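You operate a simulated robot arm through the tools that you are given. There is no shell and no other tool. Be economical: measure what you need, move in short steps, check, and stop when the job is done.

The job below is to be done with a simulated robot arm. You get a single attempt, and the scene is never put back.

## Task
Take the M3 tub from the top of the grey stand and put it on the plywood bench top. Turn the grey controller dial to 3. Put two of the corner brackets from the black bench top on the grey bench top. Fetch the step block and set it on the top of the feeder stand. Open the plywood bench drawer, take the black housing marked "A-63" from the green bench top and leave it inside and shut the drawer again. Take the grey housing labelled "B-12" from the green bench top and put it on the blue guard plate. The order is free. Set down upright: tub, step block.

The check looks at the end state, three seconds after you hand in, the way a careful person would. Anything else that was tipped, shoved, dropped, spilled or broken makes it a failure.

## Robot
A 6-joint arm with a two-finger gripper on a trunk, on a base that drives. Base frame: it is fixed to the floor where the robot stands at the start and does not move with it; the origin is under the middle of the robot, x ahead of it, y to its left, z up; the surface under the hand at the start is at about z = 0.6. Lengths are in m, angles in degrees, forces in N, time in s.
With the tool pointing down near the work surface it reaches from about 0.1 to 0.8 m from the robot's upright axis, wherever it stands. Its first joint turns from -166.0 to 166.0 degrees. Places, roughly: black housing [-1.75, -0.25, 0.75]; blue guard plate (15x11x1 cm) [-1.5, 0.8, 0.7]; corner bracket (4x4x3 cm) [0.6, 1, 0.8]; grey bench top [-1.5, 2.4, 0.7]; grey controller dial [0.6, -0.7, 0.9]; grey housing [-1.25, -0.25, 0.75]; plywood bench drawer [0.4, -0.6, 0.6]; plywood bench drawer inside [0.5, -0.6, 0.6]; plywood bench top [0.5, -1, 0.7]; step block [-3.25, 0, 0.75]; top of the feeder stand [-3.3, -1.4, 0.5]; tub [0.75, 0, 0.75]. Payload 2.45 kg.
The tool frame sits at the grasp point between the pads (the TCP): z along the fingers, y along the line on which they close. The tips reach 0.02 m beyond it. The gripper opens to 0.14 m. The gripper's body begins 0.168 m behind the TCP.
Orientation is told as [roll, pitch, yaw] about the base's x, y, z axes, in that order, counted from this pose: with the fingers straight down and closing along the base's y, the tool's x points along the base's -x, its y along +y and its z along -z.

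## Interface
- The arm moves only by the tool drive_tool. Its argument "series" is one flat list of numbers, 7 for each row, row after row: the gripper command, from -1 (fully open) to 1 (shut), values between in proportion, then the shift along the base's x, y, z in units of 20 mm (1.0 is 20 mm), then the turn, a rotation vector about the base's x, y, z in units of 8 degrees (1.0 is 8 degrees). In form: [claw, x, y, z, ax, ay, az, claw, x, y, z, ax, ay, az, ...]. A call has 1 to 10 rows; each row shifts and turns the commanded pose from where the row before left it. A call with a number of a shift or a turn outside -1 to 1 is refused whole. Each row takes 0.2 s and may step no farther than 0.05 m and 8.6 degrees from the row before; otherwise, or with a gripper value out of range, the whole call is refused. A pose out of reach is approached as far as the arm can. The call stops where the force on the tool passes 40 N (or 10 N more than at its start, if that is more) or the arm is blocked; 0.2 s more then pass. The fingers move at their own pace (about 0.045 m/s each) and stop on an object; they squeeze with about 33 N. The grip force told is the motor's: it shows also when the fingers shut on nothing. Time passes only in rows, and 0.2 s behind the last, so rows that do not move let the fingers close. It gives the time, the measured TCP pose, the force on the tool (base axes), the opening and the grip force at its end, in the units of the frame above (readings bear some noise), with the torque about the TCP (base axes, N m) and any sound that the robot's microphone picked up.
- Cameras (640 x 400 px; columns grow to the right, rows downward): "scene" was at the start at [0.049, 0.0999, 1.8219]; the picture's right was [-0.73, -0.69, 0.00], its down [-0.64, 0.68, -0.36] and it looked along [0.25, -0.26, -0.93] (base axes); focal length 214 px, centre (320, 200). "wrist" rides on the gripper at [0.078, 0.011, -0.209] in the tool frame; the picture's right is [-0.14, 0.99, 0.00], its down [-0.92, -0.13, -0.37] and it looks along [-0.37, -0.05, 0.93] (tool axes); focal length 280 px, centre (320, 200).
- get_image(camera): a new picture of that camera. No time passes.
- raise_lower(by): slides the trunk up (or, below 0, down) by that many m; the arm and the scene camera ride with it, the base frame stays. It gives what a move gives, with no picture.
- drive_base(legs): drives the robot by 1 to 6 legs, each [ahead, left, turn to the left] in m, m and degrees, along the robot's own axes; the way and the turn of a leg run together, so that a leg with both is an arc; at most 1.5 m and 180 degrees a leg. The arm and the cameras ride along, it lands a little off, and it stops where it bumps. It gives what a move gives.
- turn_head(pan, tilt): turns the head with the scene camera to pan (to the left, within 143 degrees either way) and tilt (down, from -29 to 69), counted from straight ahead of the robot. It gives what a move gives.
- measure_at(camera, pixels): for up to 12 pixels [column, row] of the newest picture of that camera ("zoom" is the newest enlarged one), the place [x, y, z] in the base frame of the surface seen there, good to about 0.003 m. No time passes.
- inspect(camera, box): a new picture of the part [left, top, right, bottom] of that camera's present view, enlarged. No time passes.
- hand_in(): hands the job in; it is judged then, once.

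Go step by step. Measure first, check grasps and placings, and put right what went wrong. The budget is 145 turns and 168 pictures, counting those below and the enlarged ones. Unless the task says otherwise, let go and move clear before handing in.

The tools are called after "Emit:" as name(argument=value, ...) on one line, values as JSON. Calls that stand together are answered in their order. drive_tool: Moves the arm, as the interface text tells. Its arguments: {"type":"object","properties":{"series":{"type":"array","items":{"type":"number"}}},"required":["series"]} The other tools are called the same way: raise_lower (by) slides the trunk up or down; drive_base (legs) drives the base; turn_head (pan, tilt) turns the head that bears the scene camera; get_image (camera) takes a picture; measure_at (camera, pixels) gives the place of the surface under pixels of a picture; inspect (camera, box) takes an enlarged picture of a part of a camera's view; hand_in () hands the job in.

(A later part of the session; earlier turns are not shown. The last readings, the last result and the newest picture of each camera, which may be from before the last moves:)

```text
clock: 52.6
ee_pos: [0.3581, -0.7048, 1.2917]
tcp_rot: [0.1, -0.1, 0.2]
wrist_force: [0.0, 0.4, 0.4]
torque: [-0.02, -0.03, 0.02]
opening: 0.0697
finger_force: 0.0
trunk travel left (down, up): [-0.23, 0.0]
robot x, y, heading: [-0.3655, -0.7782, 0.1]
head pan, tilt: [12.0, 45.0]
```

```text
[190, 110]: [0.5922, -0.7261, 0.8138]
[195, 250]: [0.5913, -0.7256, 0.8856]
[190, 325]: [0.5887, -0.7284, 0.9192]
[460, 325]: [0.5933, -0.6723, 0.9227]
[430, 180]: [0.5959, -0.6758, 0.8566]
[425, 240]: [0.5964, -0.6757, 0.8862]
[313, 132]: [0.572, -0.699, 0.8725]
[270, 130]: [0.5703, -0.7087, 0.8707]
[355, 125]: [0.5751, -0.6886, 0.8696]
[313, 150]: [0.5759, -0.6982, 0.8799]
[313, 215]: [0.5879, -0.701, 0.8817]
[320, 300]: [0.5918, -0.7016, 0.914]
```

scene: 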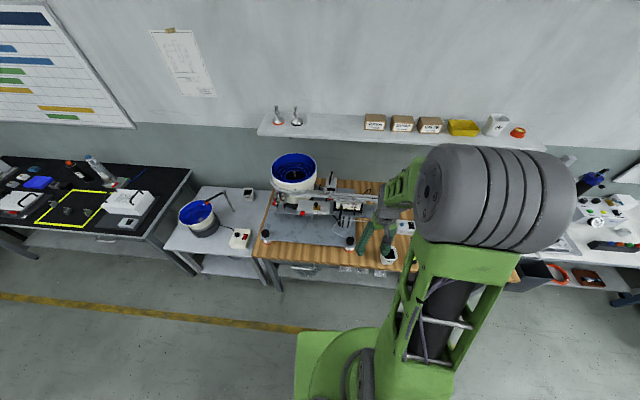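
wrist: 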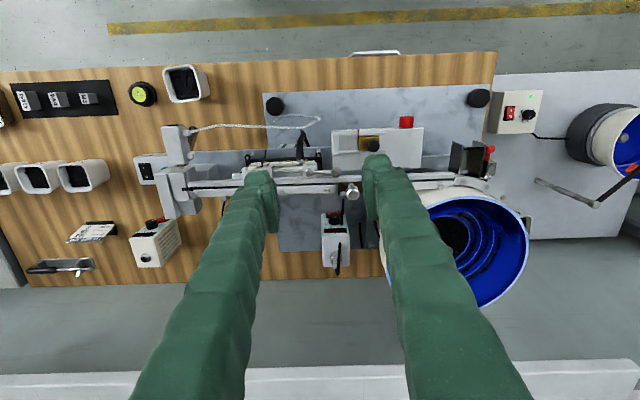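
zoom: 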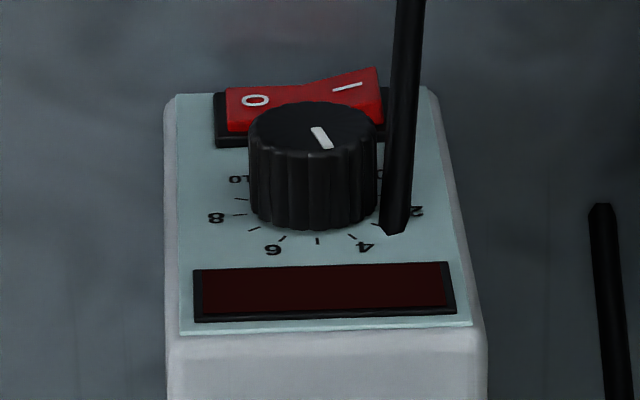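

The panel is vertical at x≈0.592 and the knob centre is at about (0.572,-0.699,0.870), Ø0.026, with its axis along -x. A black rod crosses in front at zoom (400,100); I'll measure it and the rail's rear side for clearance.

Emit:
measure_at(camera="zoom", pixels=[[410, 15], [405, 100], [398, 170], [395, 225], [605, 230], [615, 330]])

Emit:
measure_at(camera="wrist", pixels=[[343, 205], [343, 212], [325, 190], [360, 200], [300, 193], [340, 197], [350, 199], [309, 190], [365, 215], [337, 250], [300, 240]])

Emit:
inspect(camera="wrist", box=[270, 140, 400, 230])

```text
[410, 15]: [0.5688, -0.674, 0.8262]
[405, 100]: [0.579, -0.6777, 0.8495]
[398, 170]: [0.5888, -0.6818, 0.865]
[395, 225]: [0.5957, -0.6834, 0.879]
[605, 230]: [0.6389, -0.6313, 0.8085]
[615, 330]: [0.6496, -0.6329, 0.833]
```

```text
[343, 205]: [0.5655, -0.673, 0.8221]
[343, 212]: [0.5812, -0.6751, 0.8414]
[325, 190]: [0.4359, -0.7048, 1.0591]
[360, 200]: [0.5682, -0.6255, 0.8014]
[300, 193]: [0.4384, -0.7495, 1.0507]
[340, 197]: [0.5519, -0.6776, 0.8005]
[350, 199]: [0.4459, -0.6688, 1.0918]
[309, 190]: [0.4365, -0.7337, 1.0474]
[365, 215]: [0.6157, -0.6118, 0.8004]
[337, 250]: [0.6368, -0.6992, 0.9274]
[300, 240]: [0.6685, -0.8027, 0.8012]
```

```text
4.44 times, centred on (335, 185) of wrist
```

zoom: 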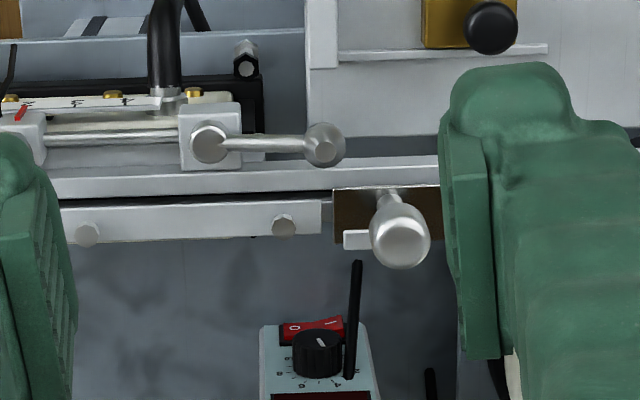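

The rod leans from the plate up to the panel just right of the knob (y≈-0.68), so the +y finger must stay above it. That makes a high grip with the hand pre-leaned toward -y the safe choice. The knob is out of reach, so I'll drive closer to the bench first.

Emit:
drive_base(legs=[[0.24, 0.04, 0]])

Emit:
get_image(camera="wrist")

Emit:
turn_head(pan=10, tilt=60)

Emit:
get_image(camera="scene")

```text
clock: 54.4
ee_pos: [0.5955, -0.6621, 1.2917]
tcp_rot: [0.1, 0.1, 0.2]
wrist_force: [1.0, 0.1, -0.3]
torque: [-0.03, 0.09, 0.01]
opening: 0.0701
finger_force: 0.1
trunk travel left (down, up): [-0.23, 0.0]
robot x, y, heading: [-0.1267, -0.7393, 0.1]
head pan, tilt: [12.0, 45.0]
```

```text
129 pictures are left
```

wrist: 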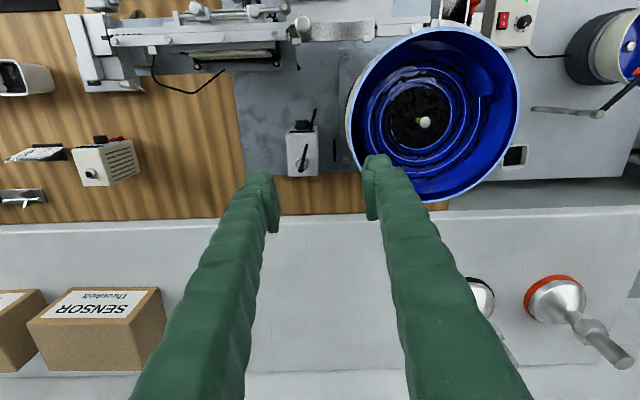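

```text
clock: 55.2
ee_pos: [0.5941, -0.6619, 1.2929]
tcp_rot: [0.0, 0.1, 0.2]
wrist_force: [-1.3, -0.5, 0.3]
torque: [0.03, -0.02, -0.02]
opening: 0.07
finger_force: 0.0
trunk travel left (down, up): [-0.23, 0.0]
robot x, y, heading: [-0.1256, -0.7384, 0.2]
head pan, tilt: [10.0, 60.0]
```

```text
128 pictures are left
```

scene: 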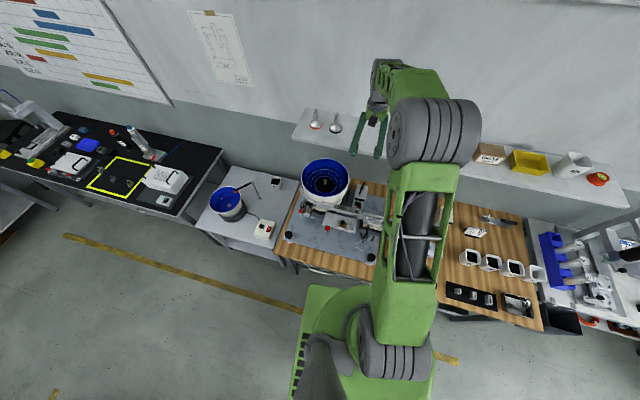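

Emit:
measure_at(camera="wrist", pixels=[[350, 100], [352, 130], [366, 155], [365, 60], [320, 222], [304, 125], [304, 160], [100, 340], [300, 20], [280, 45], [305, 108], [480, 290]])

Emit:
inspect(camera="wrist", box=[260, 60, 380, 200])

```text
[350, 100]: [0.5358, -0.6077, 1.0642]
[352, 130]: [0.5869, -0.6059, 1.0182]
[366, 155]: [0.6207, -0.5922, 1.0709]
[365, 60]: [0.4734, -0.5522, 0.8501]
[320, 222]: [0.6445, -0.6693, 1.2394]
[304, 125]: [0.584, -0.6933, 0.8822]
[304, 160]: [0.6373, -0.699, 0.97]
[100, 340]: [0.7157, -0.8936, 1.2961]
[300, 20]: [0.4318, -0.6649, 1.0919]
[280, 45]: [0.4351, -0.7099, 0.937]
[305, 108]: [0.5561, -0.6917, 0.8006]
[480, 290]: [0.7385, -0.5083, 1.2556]
```

```text
2.86 times, centred on (320, 130) of wrist
```

zoom: 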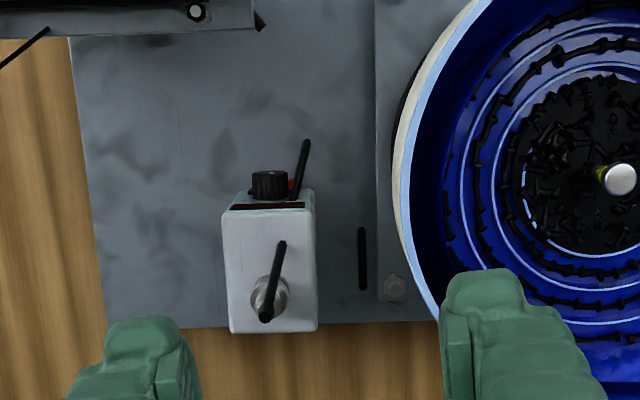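

The wall shelf's front edge is at x≈0.645, z 1.24, close to the wrist when the hand reaches down to the dial. I'll look at the wrist geometry against the shelf.

Emit:
inspect(camera="scene", box=[290, 40, 490, 240])

Emit:
measure_at(camera="scene", pixels=[[375, 65], [390, 65], [378, 85], [375, 100], [383, 120], [395, 75], [420, 70], [292, 134], [365, 130], [385, 145], [445, 75], [400, 110]])

```text
2.00 times, centred on (390, 140) of scene
```

zoom: 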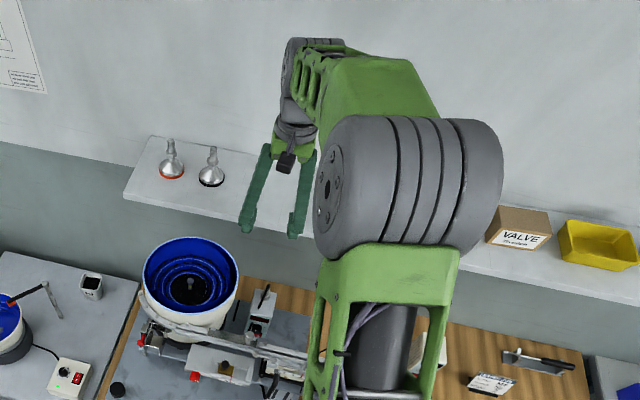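

```text
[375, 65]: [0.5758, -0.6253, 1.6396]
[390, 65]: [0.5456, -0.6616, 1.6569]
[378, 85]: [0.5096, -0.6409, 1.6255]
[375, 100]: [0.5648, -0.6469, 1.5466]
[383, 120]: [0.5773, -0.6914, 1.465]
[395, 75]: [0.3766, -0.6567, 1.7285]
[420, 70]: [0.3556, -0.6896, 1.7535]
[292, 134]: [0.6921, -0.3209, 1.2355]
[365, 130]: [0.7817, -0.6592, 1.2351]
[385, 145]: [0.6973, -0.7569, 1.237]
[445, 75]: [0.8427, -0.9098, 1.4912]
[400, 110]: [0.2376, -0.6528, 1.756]
```

The wrist drum would sit right at the shelf lip, so the hand must tilt back about 15°, and then the camera should be on the far side to miss the rail. I'll spin the tool by about 176° at height, which also matches the bench's ~5° skew.

Emit:
drive_tool(series=[0, 0, 0, 0, 0, 0, 1, 0, 0, 0, 0, 0, 0, 1, 0, 0, 0, 0, 0, 0, 1, 0, 0, 0, 0, 0, 0, 1, 0, 0, 0, 0, 0, 0, 1, 0, 0, 0, 0, 0, 0, 1, 0, 0, 0, 0, 0, 0, 1, 0, 0, 0, 0, 0, 0, 1, 0, 0, 0, 0, 0, 0, 1, 0, 0, 0, 0, 0, 0, 1])

Emit:
drive_tool(series=[0, 0, 0, 0, 0, 0, 1, 0, 0, 0, 0, 0, 0, 1, 0, 0, 0, 0, 0, 0, 1, 0, 0, 0, 0, 0, 0, 1, 0, 0, 0, 0, 0, 0, 1, 0, 0, 0, 0, 0, 0, 1, 0, 0, 0, 0, 0, 0, 1, 0, 0, 0, 0, 0, 0, 1, 0, 0, 0, 0, 0, 0, 1, 0, 0, 0, 0, 0, 0, 1])

Emit:
drive_tool(series=[0, -0.5, 0, 0, 0, 0, 1, 0, -0.5, 0, 0, 0, 0, 1, 0.2, 0, 0, 0, 0, 0, 0])

```text
clock: 57.4
ee_pos: [0.595, -0.6638, 1.2914]
tcp_rot: [0.1, 0.0, 80.3]
wrist_force: [-0.7, 0.4, -0.2]
torque: [0.01, 0.0, 0.0]
opening: 0.0704
finger_force: 0.0
trunk travel left (down, up): [-0.23, 0.0]
robot x, y, heading: [-0.1258, -0.7369, 0.2]
head pan, tilt: [10.0, 60.0]
```

```text
clock: 59.6
ee_pos: [0.5943, -0.6621, 1.2915]
tcp_rot: [0.0, 0.0, 160.6]
wrist_force: [0.7, -0.4, 0.1]
torque: [-0.02, 0.0, -0.02]
opening: 0.07
finger_force: 0.1
trunk travel left (down, up): [-0.23, 0.0]
robot x, y, heading: [-0.1206, -0.7369, 0.6]
head pan, tilt: [10.0, 60.0]
```

```text
clock: 60.4
ee_pos: [0.5738, -0.662, 1.2914]
tcp_rot: [0.1, 0.0, 176.3]
wrist_force: [-0.4, -0.8, -0.2]
torque: [0.0, -0.02, 0.0]
opening: 0.0561
finger_force: 0.1
trunk travel left (down, up): [-0.23, 0.0]
robot x, y, heading: [-0.1249, -0.7395, -0.1]
head pan, tilt: [10.0, 60.0]
```

The spin worked. Before descending I'll check whether the scene camera can see the dial face.

Emit:
inspect(camera="scene", box=[330, 170, 390, 220])

```text
8.00 times, centred on (360, 195) of scene
```

zoom: 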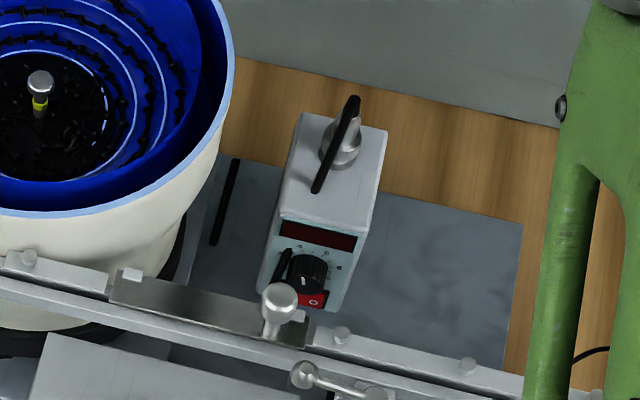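

The dial is visible from the scene camera too. I'll tilt the hand back 10°, lean it 20° toward -y, narrow the fingers and place it above the knob at height.

Emit:
drive_tool(series=[0.35, 0, -0.5, 0, 0, -0.625, 0, 0.35, 0, -0.5, 0, 0, -0.625, 0, 0.35, -0.2, -0.5, 0, 0.833, 0, 0, 0.35, -0.2, -0.5, 0, 0.833, 0, 0, 0.35, 0, -0.05, 0, 0.833, 0, 0, 0.35, 0, 0, -1, 0, 0, 0, 0.35, 0, 0, -1, 0, 0, 0, 0.35, 0, 0, -1, 0, 0, 0, 0.35, 0, 0, -1, 0, 0, 0, 0.35, 0, 0, -1, 0, 0, 0])

Emit:
get_image(camera="wrist")

Emit:
inspect(camera="scene", box=[290, 100, 450, 240])

```text
clock: 62.6
ee_pos: [0.572, -0.6427, 1.1994]
tcp_rot: [-7.4, 9.1, 171.9]
wrist_force: [0.7, 0.1, -0.6]
torque: [0.01, 0.0, 0.04]
opening: 0.0454
finger_force: 0.0
out of reach, approached as far as the arm can: row 3, 4, 5, 9, 10
trunk travel left (down, up): [-0.23, 0.0]
robot x, y, heading: [-0.1282, -0.7368, 0.4]
head pan, tilt: [10.0, 60.0]
```

```text
124 pictures are left
```

wrist: 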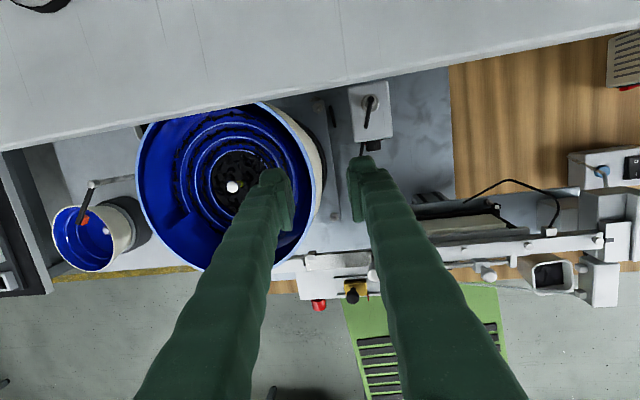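

```text
2.86 times, centred on (370, 170) of scene
```

zoom: 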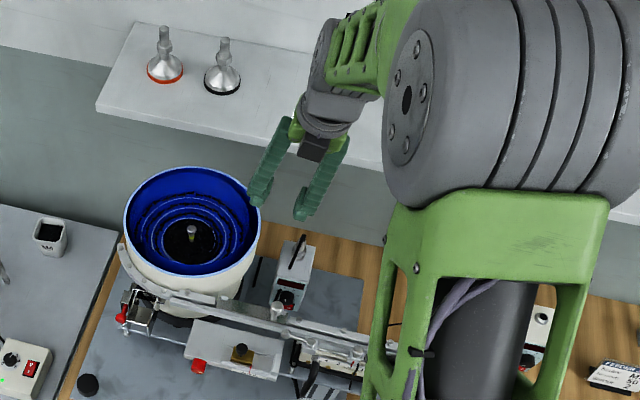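

The 20° lean was not reached (only ~6°); with yaw 176° the last joint is near its limit. Standing further right gains wrist range, so I'll undo the lean, back the hand off, and shift the base 0.2 m right.

Emit:
drive_tool(series=[0.35, -0.7, 0, 1, -0.833, 0, 0, 0.35, -0.7, 0, 1, -0.833, 0, 0, 0.35, -0.7, 0, 1, -0.833, 0, 0, 0.35, 0, 0, 1, 0, 0, 0, 0.35, 0, 0, 1, 0, 0, 0, 0.35, 0, 0, 0, 0, 0, 0])

Emit:
drive_base(legs=[[0, -0.2, 0]])

```text
clock: 64.0
ee_pos: [0.5297, -0.6448, 1.2993]
tcp_rot: [12.4, 11.2, 175.9]
wrist_force: [0.7, 0.6, 0.1]
torque: [0.0, 0.02, 0.02]
opening: 0.0454
finger_force: 0.1
trunk travel left (down, up): [-0.23, 0.0]
robot x, y, heading: [-0.1237, -0.7387, 0.1]
head pan, tilt: [10.0, 60.0]
```

```text
clock: 66.4
ee_pos: [0.5304, -0.8467, 1.3004]
tcp_rot: [12.3, 11.4, 175.7]
wrist_force: [0.8, -0.2, -0.3]
torque: [0.05, 0.03, 0.01]
opening: 0.0457
finger_force: 0.1
trunk travel left (down, up): [-0.23, 0.0]
robot x, y, heading: [-0.125, -0.9396, -0.1]
head pan, tilt: [10.0, 60.0]
```

Now the lean is about -13°. With the new base position I'll lean to +20° while moving over the knob.

Emit:
drive_tool(series=[0.35, 0.2, 0.8, 0, 0.83, 0, 0, 0.35, 0.2, 0.8, 0, 0.83, 0, 0, 0.35, 0.2, 0.8, 0, 0.83, 0, 0, 0.35, 0.2, 0.8, 0, 0.83, 0, 0, 0.35, 0.2, 0.8, 0, 0.83, 0, 0, 0.35, 0.2, 0.8, 0, 0, 0, 0, 0.35, 0.2, 0.8, 0, 0, 0, 0, 0.35, 0.2, 0.8, 0, 0, 0, 0, 0.35, 0.1, 0.8, 0, 0, 0, 0])

```text
clock: 68.4
ee_pos: [0.5632, -0.6936, 1.3066]
tcp_rot: [-16.5, 7.4, 170.0]
wrist_force: [-0.6, -0.1, 0.0]
torque: [-0.01, 0.0, 0.02]
opening: 0.0457
finger_force: 0.1
out of reach, approached as far as the arm can: row 5
trunk travel left (down, up): [-0.23, 0.0]
robot x, y, heading: [-0.1243, -0.9378, 0.1]
head pan, tilt: [10.0, 60.0]
```

The lean is now about 15° with 10° of tilt, which is enough for two strokes. I'll descend toward the knob in stages, checking the view.

Emit:
drive_tool(series=[0.35, 0.1, -0.4, -1, 0, 0, 0, 0.35, 0, 0, -1, 0, 0, 0, 0.35, 0, 0, -1, 0, 0, 0, 0.35, 0, 0, -1, 0, 0, 0, 0.35, 0, 0, -1, 0, 0, 0, 0.35, 0, 0, -1, 0, 0, 0, 0.35, 0, 0, -1, 0, 0, 0, 0.35, 0, 0, -1, 0, 0, 0, 0.35, 0, 0, -1, 0, 0, 0, 0.35, 0, 0, -1, 0, 0, 0])

Emit:
drive_tool(series=[0.35, 0, 0, -1, 0, 0, 0, 0.35, 0, 0, -1, 0, 0, 0, 0.35, 0, 0, -1, 0, 0, 0, 0.35, 0, 0, -1, 0, 0, 0, 0.35, 0, 0, -1, 0, 0, 0])

Emit:
get_image(camera="wrist")

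Emit:
turn_head(pan=28, tilt=55)

Emit:
get_image(camera="scene")

```text
clock: 70.6
ee_pos: [0.5735, -0.6824, 1.1167]
tcp_rot: [-15.8, 7.5, 169.6]
wrist_force: [-0.2, 0.3, 0.6]
torque: [-0.03, -0.01, 0.01]
opening: 0.0454
finger_force: 0.0
out of reach, approached as far as the arm can: row 8, 9, 10
trunk travel left (down, up): [-0.23, 0.0]
robot x, y, heading: [-0.1243, -0.9401, 0.0]
head pan, tilt: [10.0, 60.0]
```

```text
clock: 71.3
ee_pos: [0.5805, -0.6663, 1.0879]
tcp_rot: [-16.1, 7.7, 169.8]
wrist_force: [-11.1, -10.4, 23.6]
torque: [1.08, 0.16, 0.56]
opening: 0.0438
finger_force: 0.0
out of reach, approached as far as the arm can: row 1, 2, 3
trunk travel left (down, up): [-0.23, 0.0]
robot x, y, heading: [-0.1246, -0.938, -0.0]
head pan, tilt: [10.0, 60.0]
stopped in row 3: the force on the tool passed its limit at 44 N (the readings are from after the stop); the commanded pose is now the measured one
```

```text
122 pictures are left
```

wrist: 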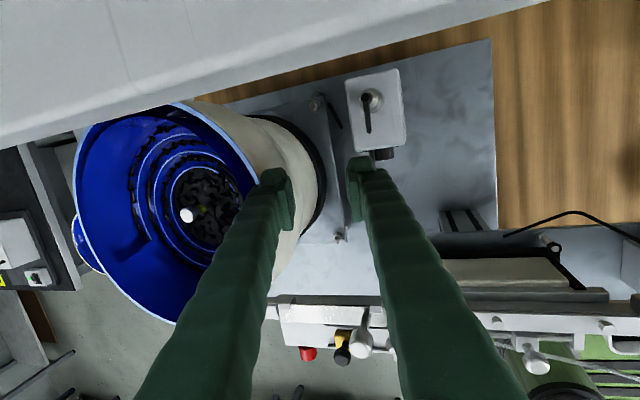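

```text
clock: 72.1
ee_pos: [0.5818, -0.6672, 1.0878]
tcp_rot: [-16.2, 7.8, 169.7]
wrist_force: [-6.2, -11.3, 27.7]
torque: [1.39, 0.13, 0.35]
opening: 0.0451
finger_force: 0.0
trunk travel left (down, up): [-0.23, 0.0]
robot x, y, heading: [-0.1214, -0.9393, -0.2]
head pan, tilt: [28.0, 55.0]
```

```text
121 pictures are left
```

scene: 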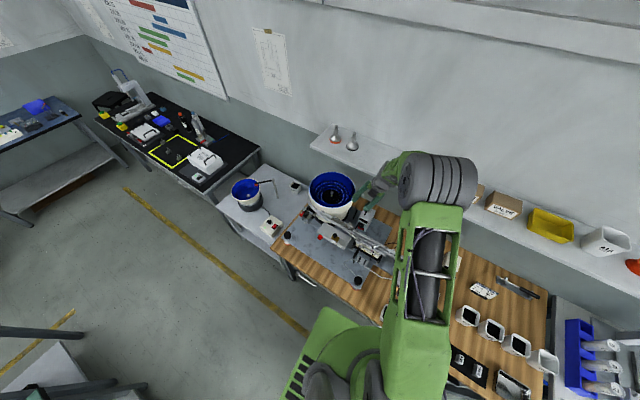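

A fingertip touched the bowl rim because the arm drifted near a wrist limit; the load was brief and on the finger only. I'll lift straight off now and level the hand.

Emit:
drive_tool(series=[0.35, 0, 0, 1, 0, 0, 0, 0.35, 0, 0, 1, 0, 0, 0, 0.35, 0, -0.5, 1, 0, 0, 0, 0.35, 0, -0.5, 1, 0, 0, 0, 0.35, -0.5, 0, 1, -0.63, 0, 0, 0.35, -0.5, 0, 1, -0.63, 0, 0, 0.35, -0.5, 0, 1, -0.63, 0.6, 0, 0.35, -0.5, 0, 1, 0, 0.6, 0, 0.35, -0.5, 0, 1, 0, 0, 0, 0.35, 0, 0, 1, 0, 0, 0])

Emit:
inspect(camera="scene", box=[270, 150, 410, 290])

```text
clock: 74.3
ee_pos: [0.5312, -0.6853, 1.286]
tcp_rot: [0.5, 0.5, 172.0]
wrist_force: [-0.2, -0.4, 0.5]
torque: [0.05, 0.0, -0.05]
opening: 0.0453
finger_force: 0.1
trunk travel left (down, up): [-0.23, 0.0]
robot x, y, heading: [-0.1222, -0.938, 0.2]
head pan, tilt: [28.0, 55.0]
```

```text
2.86 times, centred on (340, 220) of scene
```

zoom: 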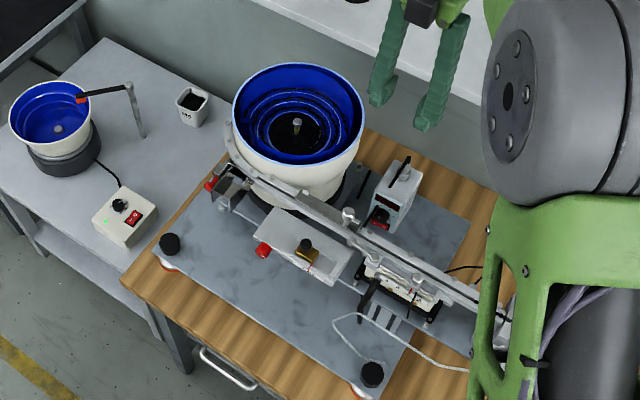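

The bowl looks undisturbed. A simpler method for the dial is to close the fingers, rest the fingertip on top of the knob and drag +y about 6–7 mm, which turns it counter-clockwise; only the 10° tilt is needed. I'll set that up at height.

Emit:
drive_tool(series=[1, 0.4, -0.3, 0, 0, -0.65, 0, 1, 0.4, -0.3, 0, 0, -0.65, 0, 1, 0.4, -0.3, 0, 0, 0, 0, 1, 0.35, -0.35, 0, 0, 0, 0, 1, 0, 0, -1, 0, 0, 0, 1, 0, 0, -1, 0, 0, 0, 1, 0, 0, -1, 0, 0, 0, 1, 0, 0, -1, 0, 0, 0, 1, 0, 0, -1, 0, 0, 0, 1, 0, 0, -1, 0, 0, 0])

```text
clock: 76.5
ee_pos: [0.5629, -0.706, 1.1646]
tcp_rot: [-1.0, 10.7, 171.8]
wrist_force: [0.0, 0.3, 0.0]
torque: [-0.02, 0.03, -0.01]
opening: 0.0
finger_force: 29.8
trunk travel left (down, up): [-0.23, 0.0]
robot x, y, heading: [-0.1236, -0.9378, -0.1]
head pan, tilt: [28.0, 55.0]
```

Tracking is exact, so I'll keep descending in steps.

Emit:
drive_tool(series=[1, 0, -0.2, -1, 0, 0, 0, 1, 0, 0, -1, 0, 0, 0, 1, 0, 0, -1, 0, 0, 0, 1, 0, 0, -1, 0, 0, 0, 1, 0, 0, -1, 0, 0, 0])

Emit:
drive_tool(series=[1, 0, 0, -1, 0, 0, 0, 1, 0, 0, -1, 0, 0, 0, 1, 0, 0, -1, 0, 0, 0, 1, 0, 0, -1, 0, 0, 0, 1, 0, 0, -1, 0, 0, 0])

Emit:
get_image(camera="wrist")

Emit:
inspect(camera="scene", box=[330, 170, 410, 250])

```text
clock: 77.7
ee_pos: [0.5627, -0.7115, 1.0643]
tcp_rot: [-1.0, 10.8, 171.8]
wrist_force: [-0.2, 0.6, 0.4]
torque: [0.01, 0.0, 0.03]
opening: 0.0
finger_force: 30.0
trunk travel left (down, up): [-0.23, 0.0]
robot x, y, heading: [-0.1242, -0.9427, 0.3]
head pan, tilt: [28.0, 55.0]
```

```text
clock: 78.9
ee_pos: [0.5634, -0.714, 0.964]
tcp_rot: [-0.9, 10.8, 171.7]
wrist_force: [-0.7, -0.5, -0.6]
torque: [0.04, -0.02, -0.01]
opening: 0.0
finger_force: 29.6
trunk travel left (down, up): [-0.23, 0.0]
robot x, y, heading: [-0.1202, -0.9385, 0.2]
head pan, tilt: [28.0, 55.0]
```

```text
119 pictures are left
```

wrist: 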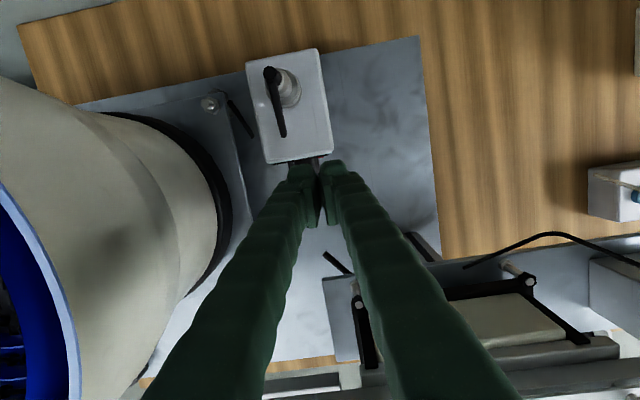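

```text
5.00 times, centred on (370, 210) of scene
```

zoom: 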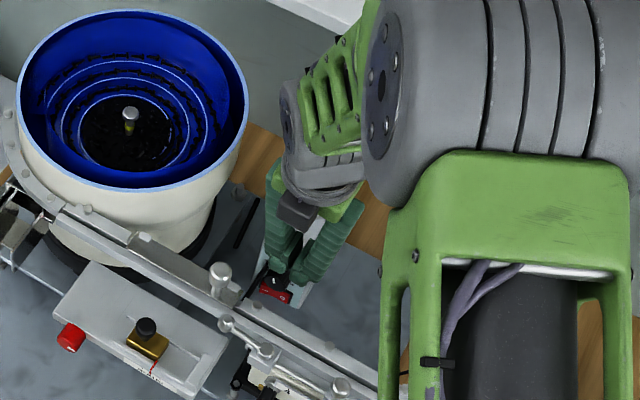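

Emit:
inspect(camera="wrist", box=[270, 120, 370, 240])

Emit:
inspect(camera="scene", box=[375, 210, 400, 235])

```text
3.33 times, centred on (320, 180) of wrist
```

zoom: 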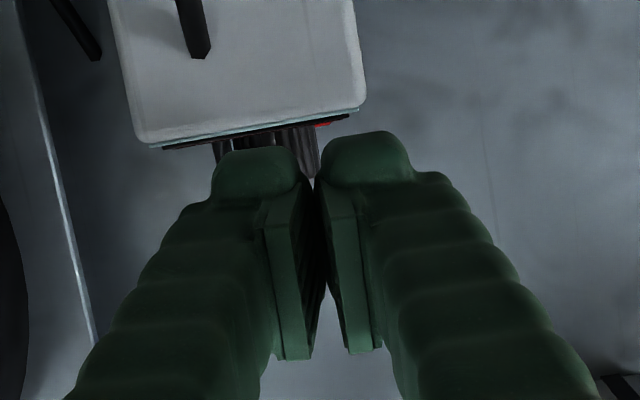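

```text
16.00 times, centred on (388, 222) of scene
```

zoom: 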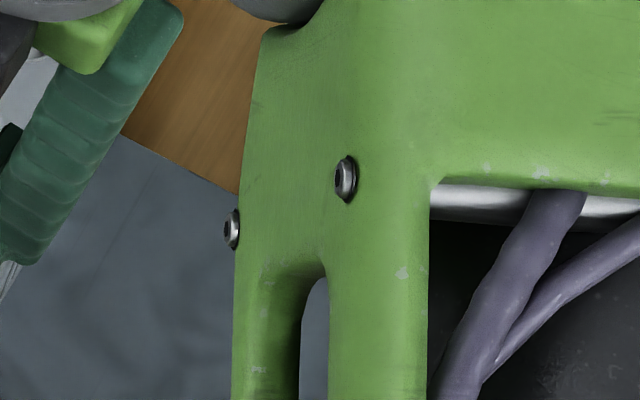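

The knob is directly beneath the +y finger (zoom 213–318). I'll lower gently until contact.

Emit:
drive_tool(series=[1, 0, 0, -1, 0, 0, 0, 1, 0, 0, -1, 0, 0, 0, 1, 0, 0, -0.5, 0, 0, 0, 1, 0, 0, -0.15, 0, 0, 0, 1, 0, 0, -0.15, 0, 0, 0, 1, 0, 0, -0.15, 0, 0, 0])

```text
clock: 80.3
ee_pos: [0.563, -0.7138, 0.9049]
tcp_rot: [-1.0, 10.8, 171.8]
wrist_force: [0.3, -0.4, 0.0]
torque: [-0.01, 0.02, 0.01]
opening: 0.0
finger_force: 29.5
trunk travel left (down, up): [-0.23, 0.0]
robot x, y, heading: [-0.1241, -0.9414, 0.2]
head pan, tilt: [28.0, 55.0]
```

Emit:
drive_tool(series=[1, 0, 0, -0.1, 0, 0, 0, 1, 0, 0, -0.1, 0, 0, 0])

Emit:
drive_tool(series=[1, 0, 0, -0.1, 0, 0, 0])

```text
clock: 80.9
ee_pos: [0.5647, -0.7142, 0.9009]
tcp_rot: [-1.0, 10.9, 171.9]
wrist_force: [0.1, 0.8, -0.1]
torque: [0.03, -0.01, 0.01]
opening: 0.0
finger_force: 29.2
trunk travel left (down, up): [-0.23, 0.0]
robot x, y, heading: [-0.122, -0.9364, 0.0]
head pan, tilt: [28.0, 55.0]
```

```text
clock: 81.3
ee_pos: [0.564, -0.7119, 0.8985]
tcp_rot: [-1.0, 10.7, 171.9]
wrist_force: [0.1, 0.3, -0.1]
torque: [0.01, -0.04, 0.02]
opening: 0.0001
finger_force: 29.0
trunk travel left (down, up): [-0.23, 0.0]
robot x, y, heading: [-0.1223, -0.9396, -0.0]
head pan, tilt: [28.0, 55.0]
```

Emit:
drive_tool(series=[1, 0, 0, -0.1, 0, 0, 0])

Emit:
drive_tool(series=[1, 0, 0, -0.1, 0, 0, 0])

Emit:
inspect(camera="wrist", box=[270, 120, 370, 240])

```text
clock: 81.7
ee_pos: [0.5636, -0.7133, 0.8992]
tcp_rot: [-1.1, 10.9, 171.8]
wrist_force: [-2.5, -1.2, 12.5]
torque: [0.14, -0.09, -0.01]
opening: 0.0
finger_force: 29.6
trunk travel left (down, up): [-0.23, 0.0]
robot x, y, heading: [-0.1228, -0.9407, 0.2]
head pan, tilt: [28.0, 55.0]
```

```text
clock: 82.1
ee_pos: [0.5639, -0.7132, 0.898]
tcp_rot: [-1.2, 11.0, 171.7]
wrist_force: [-6.1, -3.5, 31.2]
torque: [0.33, -0.18, -0.05]
opening: 0.0002
finger_force: 29.2
trunk travel left (down, up): [-0.23, 0.0]
robot x, y, heading: [-0.1259, -0.9385, 0.1]
head pan, tilt: [28.0, 55.0]
```

```text
3.33 times, centred on (320, 180) of wrist
```

zoom: 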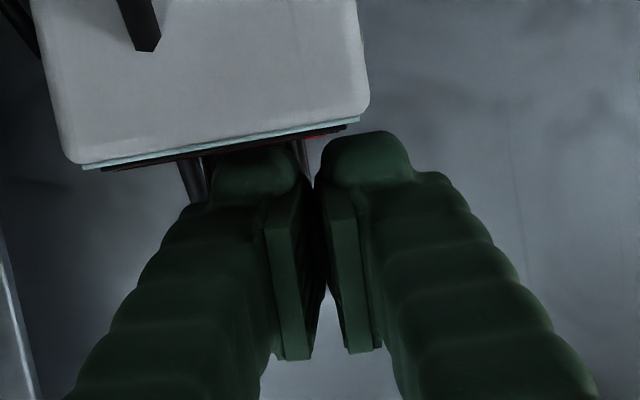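

The fingertip is firmly on the knob (31 N). I'll ease slightly and drag +y by about 6.4 mm.

Emit:
drive_tool(series=[1, 0, 0, 0.03, 0, 0, 0, 1, 0, 0.08, 0, 0, 0, 0, 1, 0, 0.08, 0, 0, 0, 0, 1, 0, 0.08, 0, 0, 0, 0, 1, 0, 0.08, 0, 0, 0, 0])

Emit:
drive_tool(series=[1, 0, 0, 0.5, 0, 0, 0, 1, 0, -0.5, 1, 0, 0, 0, 1, 0, -0.5, 1, 0, 0, 0, 1, 0, -0.5, 1, 0, 0, 0, 1, 0, -0.5, 1, 0, 0, 0])

Emit:
inspect(camera="scene", box=[350, 205, 390, 235])

```text
clock: 83.3
ee_pos: [0.5618, -0.7073, 0.8993]
tcp_rot: [-1.2, 11.0, 171.9]
wrist_force: [-1.7, -6.4, 38.8]
torque: [0.13, -0.38, 0.35]
opening: 0.0
finger_force: 29.5
trunk travel left (down, up): [-0.23, 0.0]
robot x, y, heading: [-0.1219, -0.9388, -0.2]
head pan, tilt: [28.0, 55.0]
```

```text
clock: 84.5
ee_pos: [0.5614, -0.7466, 0.9873]
tcp_rot: [-1.0, 10.8, 171.9]
wrist_force: [0.0, -0.4, 0.1]
torque: [0.01, -0.01, 0.0]
opening: 0.0
finger_force: 29.7
trunk travel left (down, up): [-0.23, 0.0]
robot x, y, heading: [-0.1236, -0.9384, 0.0]
head pan, tilt: [28.0, 55.0]
```

```text
13.33 times, centred on (370, 220) of scene
```

zoom: 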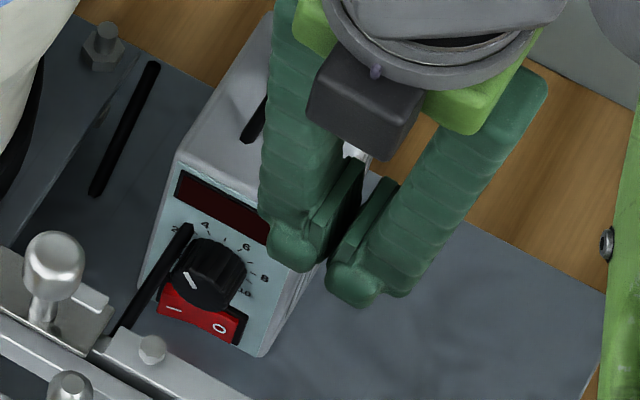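

The dial face is now clear in view and the pointer (about (192,280)) has moved past 4 toward the lower numbers. I'll zoom in further to read it.

Emit:
inspect(camera="scene", box=[358, 213, 372, 229])

```text
16.00 times, centred on (365, 221) of scene
```

zoom: 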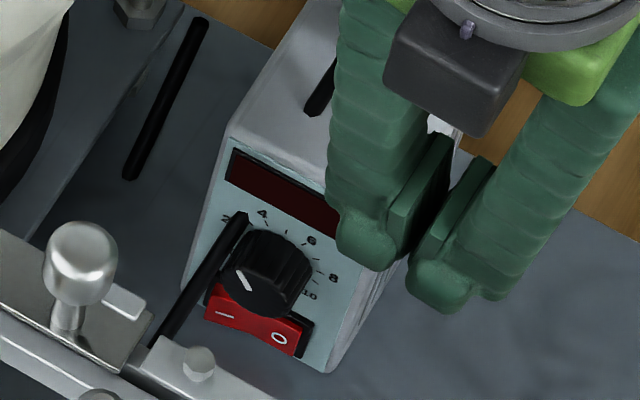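

Calibrating with the printed numbers, the pointer reads about 3.1. I'll rise, level the hand, unwind the spin, and check the dial again with the wrist camera.

Emit:
drive_tool(series=[1, 0, 0, 1, 0, 0, 0, 1, 0, 0, 1, 0, 0, 0, 1, 0, 0, 1, 0, 0, 0, 1, 0, 0, 1, 0, 0, 0, 1, 0, 0, 1, 0, 0, 0, 1, 0, 0, 1, 0, 0, 0, 1, 0, 0, 1, 0, 0, 0, 1, 0, 0, 1, 0, 0, 0, 1, -1, 0, 1, 0, 0.65, 0, 1, -1, 0, 1, 0, 0.65, 0])

Emit:
drive_tool(series=[1, -1, 0, 1, 0, 0, -1, 1, -1, 0, 1, 0, 0, -1, 1, -1, 0, 1, 0, 0, -1, 1, -1, 0, 1, 0, 0, -1, 1, -1, 0, 1, 0, 0, -1, 1, -1, 0, 0, 0, 0, -1, 1, -1, 0, 0, 0, 0, -1, 1, -1, 0, 0, 0, 0, -1, 1, 0, 0, 0, 0, 0, -1, 1, 0, 0, 0, 0, 0, -1])

Emit:
drive_tool(series=[1, 0, 0, 0, 0, 0, -1, 1, 0, 0, 0, 0, 0, -1, 1, 0, 0, 0, 0, 0, -1, 1, 0, 0, 0, 0, 0, -1, 1, 0, 0, 0, 0, 0, -1, 1, 0, 0, 0, 0, 0, -1, 1, 0, 0, 0, 0, 0, -1, 1, 0, 0, 0, 0, 0, -1, 1, 0, 0, 0, 0, 0, -1, 1, 0, 0, 0, 0, 0, -1])

Emit:
drive_tool(series=[0, 0, 0, 0, 0, 0, -1, 0, 0, 0, 0, 0, 0, -0.5, 0, 0, 0, 0, 0, 0, 0])

Emit:
get_image(camera="wrist")

```text
clock: 86.7
ee_pos: [0.5222, -0.7471, 1.1859]
tcp_rot: [0.5, 0.4, 172.2]
wrist_force: [0.3, -1.1, 0.4]
torque: [-0.01, 0.0, -0.01]
opening: 0.0001
finger_force: 29.7
trunk travel left (down, up): [-0.23, 0.0]
robot x, y, heading: [-0.1204, -0.9378, 0.2]
head pan, tilt: [28.0, 55.0]
```

```text
clock: 88.9
ee_pos: [0.3628, -0.7471, 1.2853]
tcp_rot: [0.4, 0.6, 91.8]
wrist_force: [0.6, 0.0, -1.0]
torque: [-0.01, -0.02, -0.03]
opening: 0.0
finger_force: 29.8
trunk travel left (down, up): [-0.23, 0.0]
robot x, y, heading: [-0.1218, -0.9407, 0.0]
head pan, tilt: [28.0, 55.0]
```

```text
clock: 91.1
ee_pos: [0.363, -0.7477, 1.2844]
tcp_rot: [0.4, 0.5, 11.9]
wrist_force: [0.0, -0.8, 0.4]
torque: [0.0, -0.03, 0.03]
opening: 0.0003
finger_force: 29.6
trunk travel left (down, up): [-0.23, 0.0]
robot x, y, heading: [-0.1212, -0.9381, 0.3]
head pan, tilt: [28.0, 55.0]
```

```text
clock: 91.9
ee_pos: [0.3645, -0.748, 1.2851]
tcp_rot: [0.3, 0.5, -0.1]
wrist_force: [0.3, 0.1, 0.5]
torque: [0.03, -0.02, 0.0]
opening: 0.0694
finger_force: 0.5
trunk travel left (down, up): [-0.23, 0.0]
robot x, y, heading: [-0.1243, -0.9439, 0.2]
head pan, tilt: [28.0, 55.0]
```

```text
112 pictures are left
```

wrist: 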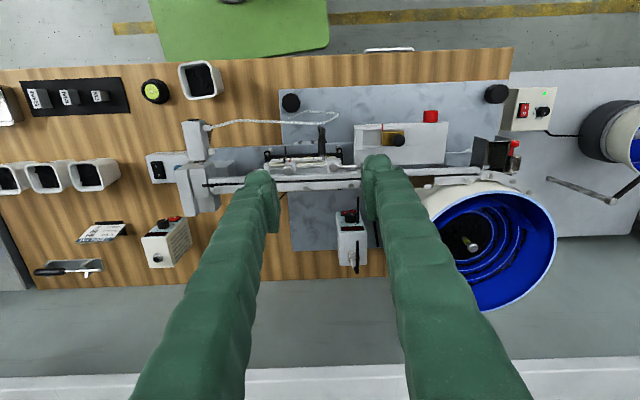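

Emit:
inspect(camera="wrist", box=[332, 202, 368, 238])

Emit:
inspect(camera="scene", box=[354, 209, 378, 233])

```text
11.11 times, centred on (350, 220) of wrist
```

zoom: 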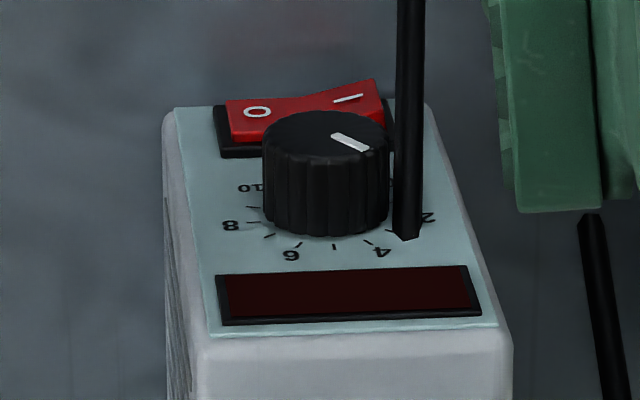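

```text
16.00 times, centred on (366, 221) of scene
```

zoom: 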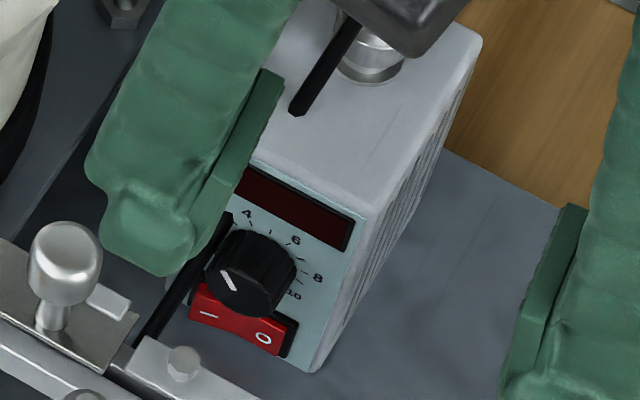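

The wrist and scene views give differing estimates (3.1 to 3.7), so I need a better viewing angle. I'll lower the hand so the camera just sees over the rail.

Emit:
drive_tool(series=[0, 0, 0.5, -1, 0, 0, 0, 0, 0, 0.5, -1, 0, 0, 0, 0, 0, 0.5, -1, 0, 0, 0, 0, 0, 0.4, -1, 0, 0, 0, 0, 0, 0, -1, 0, 0, 0, 0, 0, 0, -1, 0, 0, 0, 0, 0, 0, -1, 0, 0, 0])

Emit:
get_image(camera="wrist")

```text
clock: 93.5
ee_pos: [0.3652, -0.7089, 1.1451]
tcp_rot: [0.4, 0.5, 0.0]
wrist_force: [-0.5, -0.2, 0.5]
torque: [0.0, -0.01, 0.0]
opening: 0.0698
finger_force: 0.1
trunk travel left (down, up): [-0.23, 0.0]
robot x, y, heading: [-0.1246, -0.9413, 0.1]
head pan, tilt: [28.0, 55.0]
```

```text
109 pictures are left
```

wrist: 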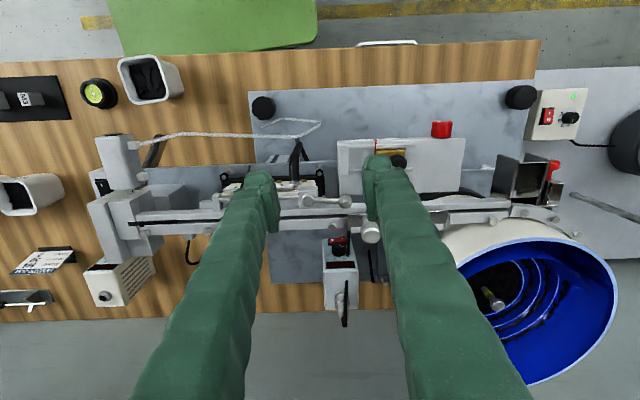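

Emit:
inspect(camera="wrist", box=[318, 230, 362, 274])

```text
9.09 times, centred on (340, 252) of wrist
```

zoom: 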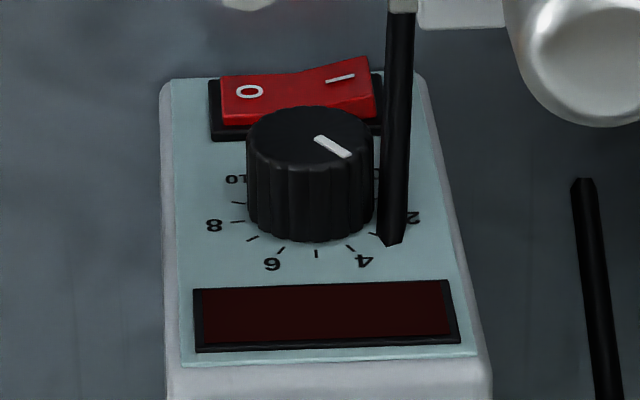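

Emit:
inspect(camera="wrist", box=[328, 236, 352, 260])

Emit:
inspect(camera="scene", box=[354, 209, 378, 233])

```text
16.00 times, centred on (340, 248) of wrist
```

zoom: 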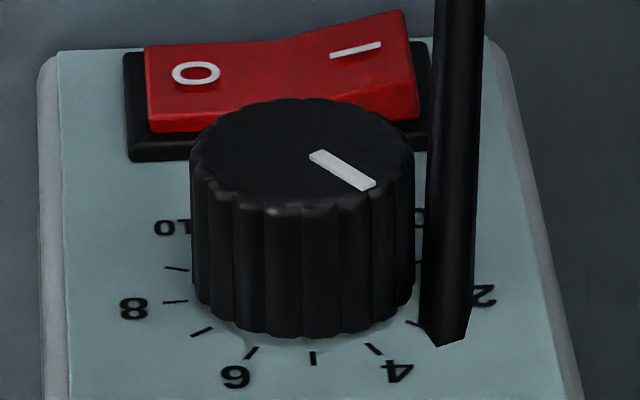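

```text
16.00 times, centred on (366, 221) of scene
```

zoom: 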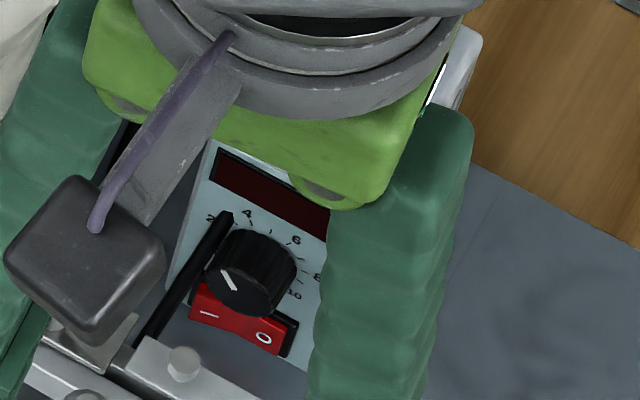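

Now the read is clear: the pointer sits about 39–40° past 5, i.e. ≈3.5, so another 14° (≈3.2 mm drag) is needed. I'll repeat the same approach: rise, spin, tilt, descend above the knob.

Emit:
drive_tool(series=[1, 0, 0, 1, 0, 0, 0, 1, 0, 0, 1, 0, 0, 0, 1, 0, 0, 1, 0, 0, 0, 1, 0, 0, 1, 0, 0, 0, 1, 0, 0, 1, 0, 0, 0, 1, 0, 0, 1, 0, 0, 0, 1, 0, 0, 1, 0, 0, 0, 1, 0, 0, 0, 0, 0, 1, 1, 0, 0, 0, 0, 0, 1, 1, 0, 0, 0, 0, 0, 1])

Emit:
drive_tool(series=[1, 0, 0, 0, 0, 0, 1, 1, 0, 0, 0, 0, 0, 1, 1, 0, 0, 0, 0, 0, 1, 1, 0, 0, 0, 0, 0, 1, 1, 0, 0, 0, 0, 0, 1, 1, 0, 0, 0, 0, 0, 1, 1, 0, 0, 0, 0, 0, 1, 1, 0, 0, 0, 0, 0, 1, 1, 0, 0, 0, 0, 0, 1, 1, 0, 0, 0, 0, 0, 1])

Emit:
drive_tool(series=[1, 1, 0, 0, 0, 0, 1, 1, 1, 0, 0, 0, 0, 1, 1, 1, 0, 0, 0, 0, 1, 1, 1, 0, 0, 0, 0, 1, 1, 1, 0, 0, 0, 0, 1, 1, 1, 0, 0, 0, 0, 1, 1, 1, 0, 0, 0, 0, 1, 1, 1, 0, 0, 0, 0, 1, 1, 1, 0, 0, 0, -0.65, 0.5, 1, 0.9, 0, 0, 0, -0.65, 0])

```text
clock: 95.7
ee_pos: [0.3617, -0.7095, 1.285]
tcp_rot: [0.4, 0.4, 24.2]
wrist_force: [-0.2, -0.5, -0.2]
torque: [-0.01, 0.01, 0.0]
opening: 0.0
finger_force: 29.6
trunk travel left (down, up): [-0.23, 0.0]
robot x, y, heading: [-0.1231, -0.9402, 0.1]
head pan, tilt: [28.0, 55.0]
```

```text
clock: 97.9
ee_pos: [0.3628, -0.7092, 1.2865]
tcp_rot: [0.3, 0.5, 104.1]
wrist_force: [-0.3, -0.1, 0.2]
torque: [-0.03, -0.04, 0.0]
opening: 0.0
finger_force: 29.7
trunk travel left (down, up): [-0.23, 0.0]
robot x, y, heading: [-0.1234, -0.9385, 0.3]
head pan, tilt: [28.0, 55.0]
```

```text
clock: 100.1
ee_pos: [0.5631, -0.7088, 1.2853]
tcp_rot: [-1.3, 10.8, 171.9]
wrist_force: [-0.2, 0.0, -0.3]
torque: [-0.01, -0.02, 0.0]
opening: 0.0
finger_force: 29.6
trunk travel left (down, up): [-0.23, 0.0]
robot x, y, heading: [-0.1209, -0.9368, 0.0]
head pan, tilt: [28.0, 55.0]
```

On track. I'll descend to just above the knob, aiming at y≈-0.712.

Emit:
drive_tool(series=[1, 0, -0.18, -1, 0, 0, 0, 1, 0, 0, -1, 0, 0, 0, 1, 0, 0, -1, 0, 0, 0, 1, 0, 0, -1, 0, 0, 0, 1, 0, 0, -1, 0, 0, 0, 1, 0, 0, -1, 0, 0, 0, 1, 0, 0, -1, 0, 0, 0, 1, 0, 0, -1, 0, 0, 0, 1, 0, 0, -1, 0, 0, 0, 1, 0, 0, -1, 0, 0, 0])

Emit:
drive_tool(series=[1, 0, 0, -1, 0, 0, 0, 1, 0, 0, -1, 0, 0, 0, 1, 0, 0, -1, 0, 0, 0, 1, 0, 0, -1, 0, 0, 0, 1, 0, 0, -1, 0, 0, 0, 1, 0, 0, -1, 0, 0, 0, 1, 0, 0, -1, 0, 0, 0, 1, 0, 0, -1, 0, 0, 0, 1, 0, 0, -0.9, 0, 0, 0])

Emit:
drive_tool(series=[1, 0, 0, -0.15, 0, 0, 0, 1, 0, 0, -0.1, 0, 0, 0, 1, 0, 0, -0.05, 0, 0, 0])

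```text
clock: 102.3
ee_pos: [0.5623, -0.7119, 1.0864]
tcp_rot: [-1.2, 10.7, 171.8]
wrist_force: [0.6, 0.0, 0.6]
torque: [0.01, -0.01, 0.01]
opening: 0.0
finger_force: 30.0
trunk travel left (down, up): [-0.23, 0.0]
robot x, y, heading: [-0.1235, -0.9405, -0.1]
head pan, tilt: [28.0, 55.0]
```

```text
clock: 104.3
ee_pos: [0.5623, -0.7131, 0.9069]
tcp_rot: [-1.2, 10.7, 171.8]
wrist_force: [-0.4, 0.3, -0.2]
torque: [-0.02, 0.02, -0.02]
opening: 0.0
finger_force: 29.6
trunk travel left (down, up): [-0.23, 0.0]
robot x, y, heading: [-0.1251, -0.9403, 0.0]
head pan, tilt: [28.0, 55.0]
```

```text
clock: 105.1
ee_pos: [0.5612, -0.7129, 0.9033]
tcp_rot: [-1.1, 10.7, 171.8]
wrist_force: [0.2, -0.4, 0.1]
torque: [-0.04, 0.04, 0.0]
opening: 0.0001
finger_force: 30.1
trunk travel left (down, up): [-0.23, 0.0]
robot x, y, heading: [-0.1221, -0.9365, 0.2]
head pan, tilt: [28.0, 55.0]
```

Emit:
drive_tool(series=[1, 0, 0, -0.1, 0, 0, 0, 1, 0, 0, -0.1, 0, 0, 0])

Emit:
drive_tool(series=[1, 0, 0, -0.1, 0, 0, 0])

```text
clock: 105.7
ee_pos: [0.5619, -0.7123, 0.8986]
tcp_rot: [-1.2, 10.8, 171.7]
wrist_force: [-0.3, 0.0, 4.8]
torque: [0.07, -0.03, 0.02]
opening: 0.0
finger_force: 29.4
trunk travel left (down, up): [-0.23, 0.0]
robot x, y, heading: [-0.1243, -0.941, 0.3]
head pan, tilt: [28.0, 55.0]
```

```text
clock: 106.1
ee_pos: [0.5619, -0.7131, 0.8987]
tcp_rot: [-1.2, 11.1, 171.8]
wrist_force: [-3.1, -0.5, 20.4]
torque: [0.2, -0.15, -0.07]
opening: 0.0001
finger_force: 29.9
trunk travel left (down, up): [-0.23, 0.0]
robot x, y, heading: [-0.1239, -0.9424, 0.1]
head pan, tilt: [28.0, 55.0]
```

Contact at 20 N; I'll drag 3.4 mm, lift straight off and move aside to view.

Emit:
drive_tool(series=[1, 0, 0.085, -0.02, 0, 0, 0, 1, 0, 0.085, 0, 0, 0, 0])

Emit:
drive_tool(series=[1, 0, 0, 0.5, 0, 0, 0, 1, 0, -0.5, 1, 0, 0, 0, 1, 0, -0.5, 1, 0, 0, 0, 1, 0, -0.5, 1, 0, 0, 0, 1, 0, -0.5, 1, 0, 0, 0])

Emit:
inspect(camera="scene", box=[354, 209, 378, 233])

```text
clock: 106.7
ee_pos: [0.5602, -0.7108, 0.8982]
tcp_rot: [-1.4, 11.0, 171.9]
wrist_force: [0.5, -11.3, 35.4]
torque: [0.09, -0.53, 0.25]
opening: 0.0001
finger_force: 29.7
trunk travel left (down, up): [-0.23, 0.0]
robot x, y, heading: [-0.1233, -0.9402, 0.2]
head pan, tilt: [28.0, 55.0]
```

```text
clock: 107.9
ee_pos: [0.5619, -0.7499, 0.9863]
tcp_rot: [-1.2, 10.7, 171.8]
wrist_force: [-0.2, -0.1, -0.1]
torque: [0.02, -0.02, 0.02]
opening: 0.0
finger_force: 29.7
trunk travel left (down, up): [-0.23, 0.0]
robot x, y, heading: [-0.1241, -0.9393, 0.1]
head pan, tilt: [28.0, 55.0]
```

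```text
16.00 times, centred on (366, 221) of scene
```

zoom: 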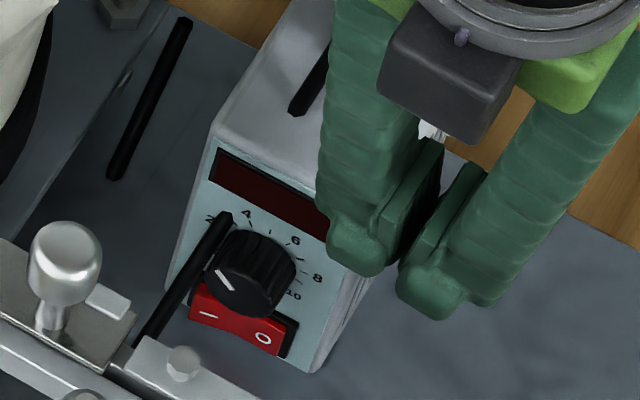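

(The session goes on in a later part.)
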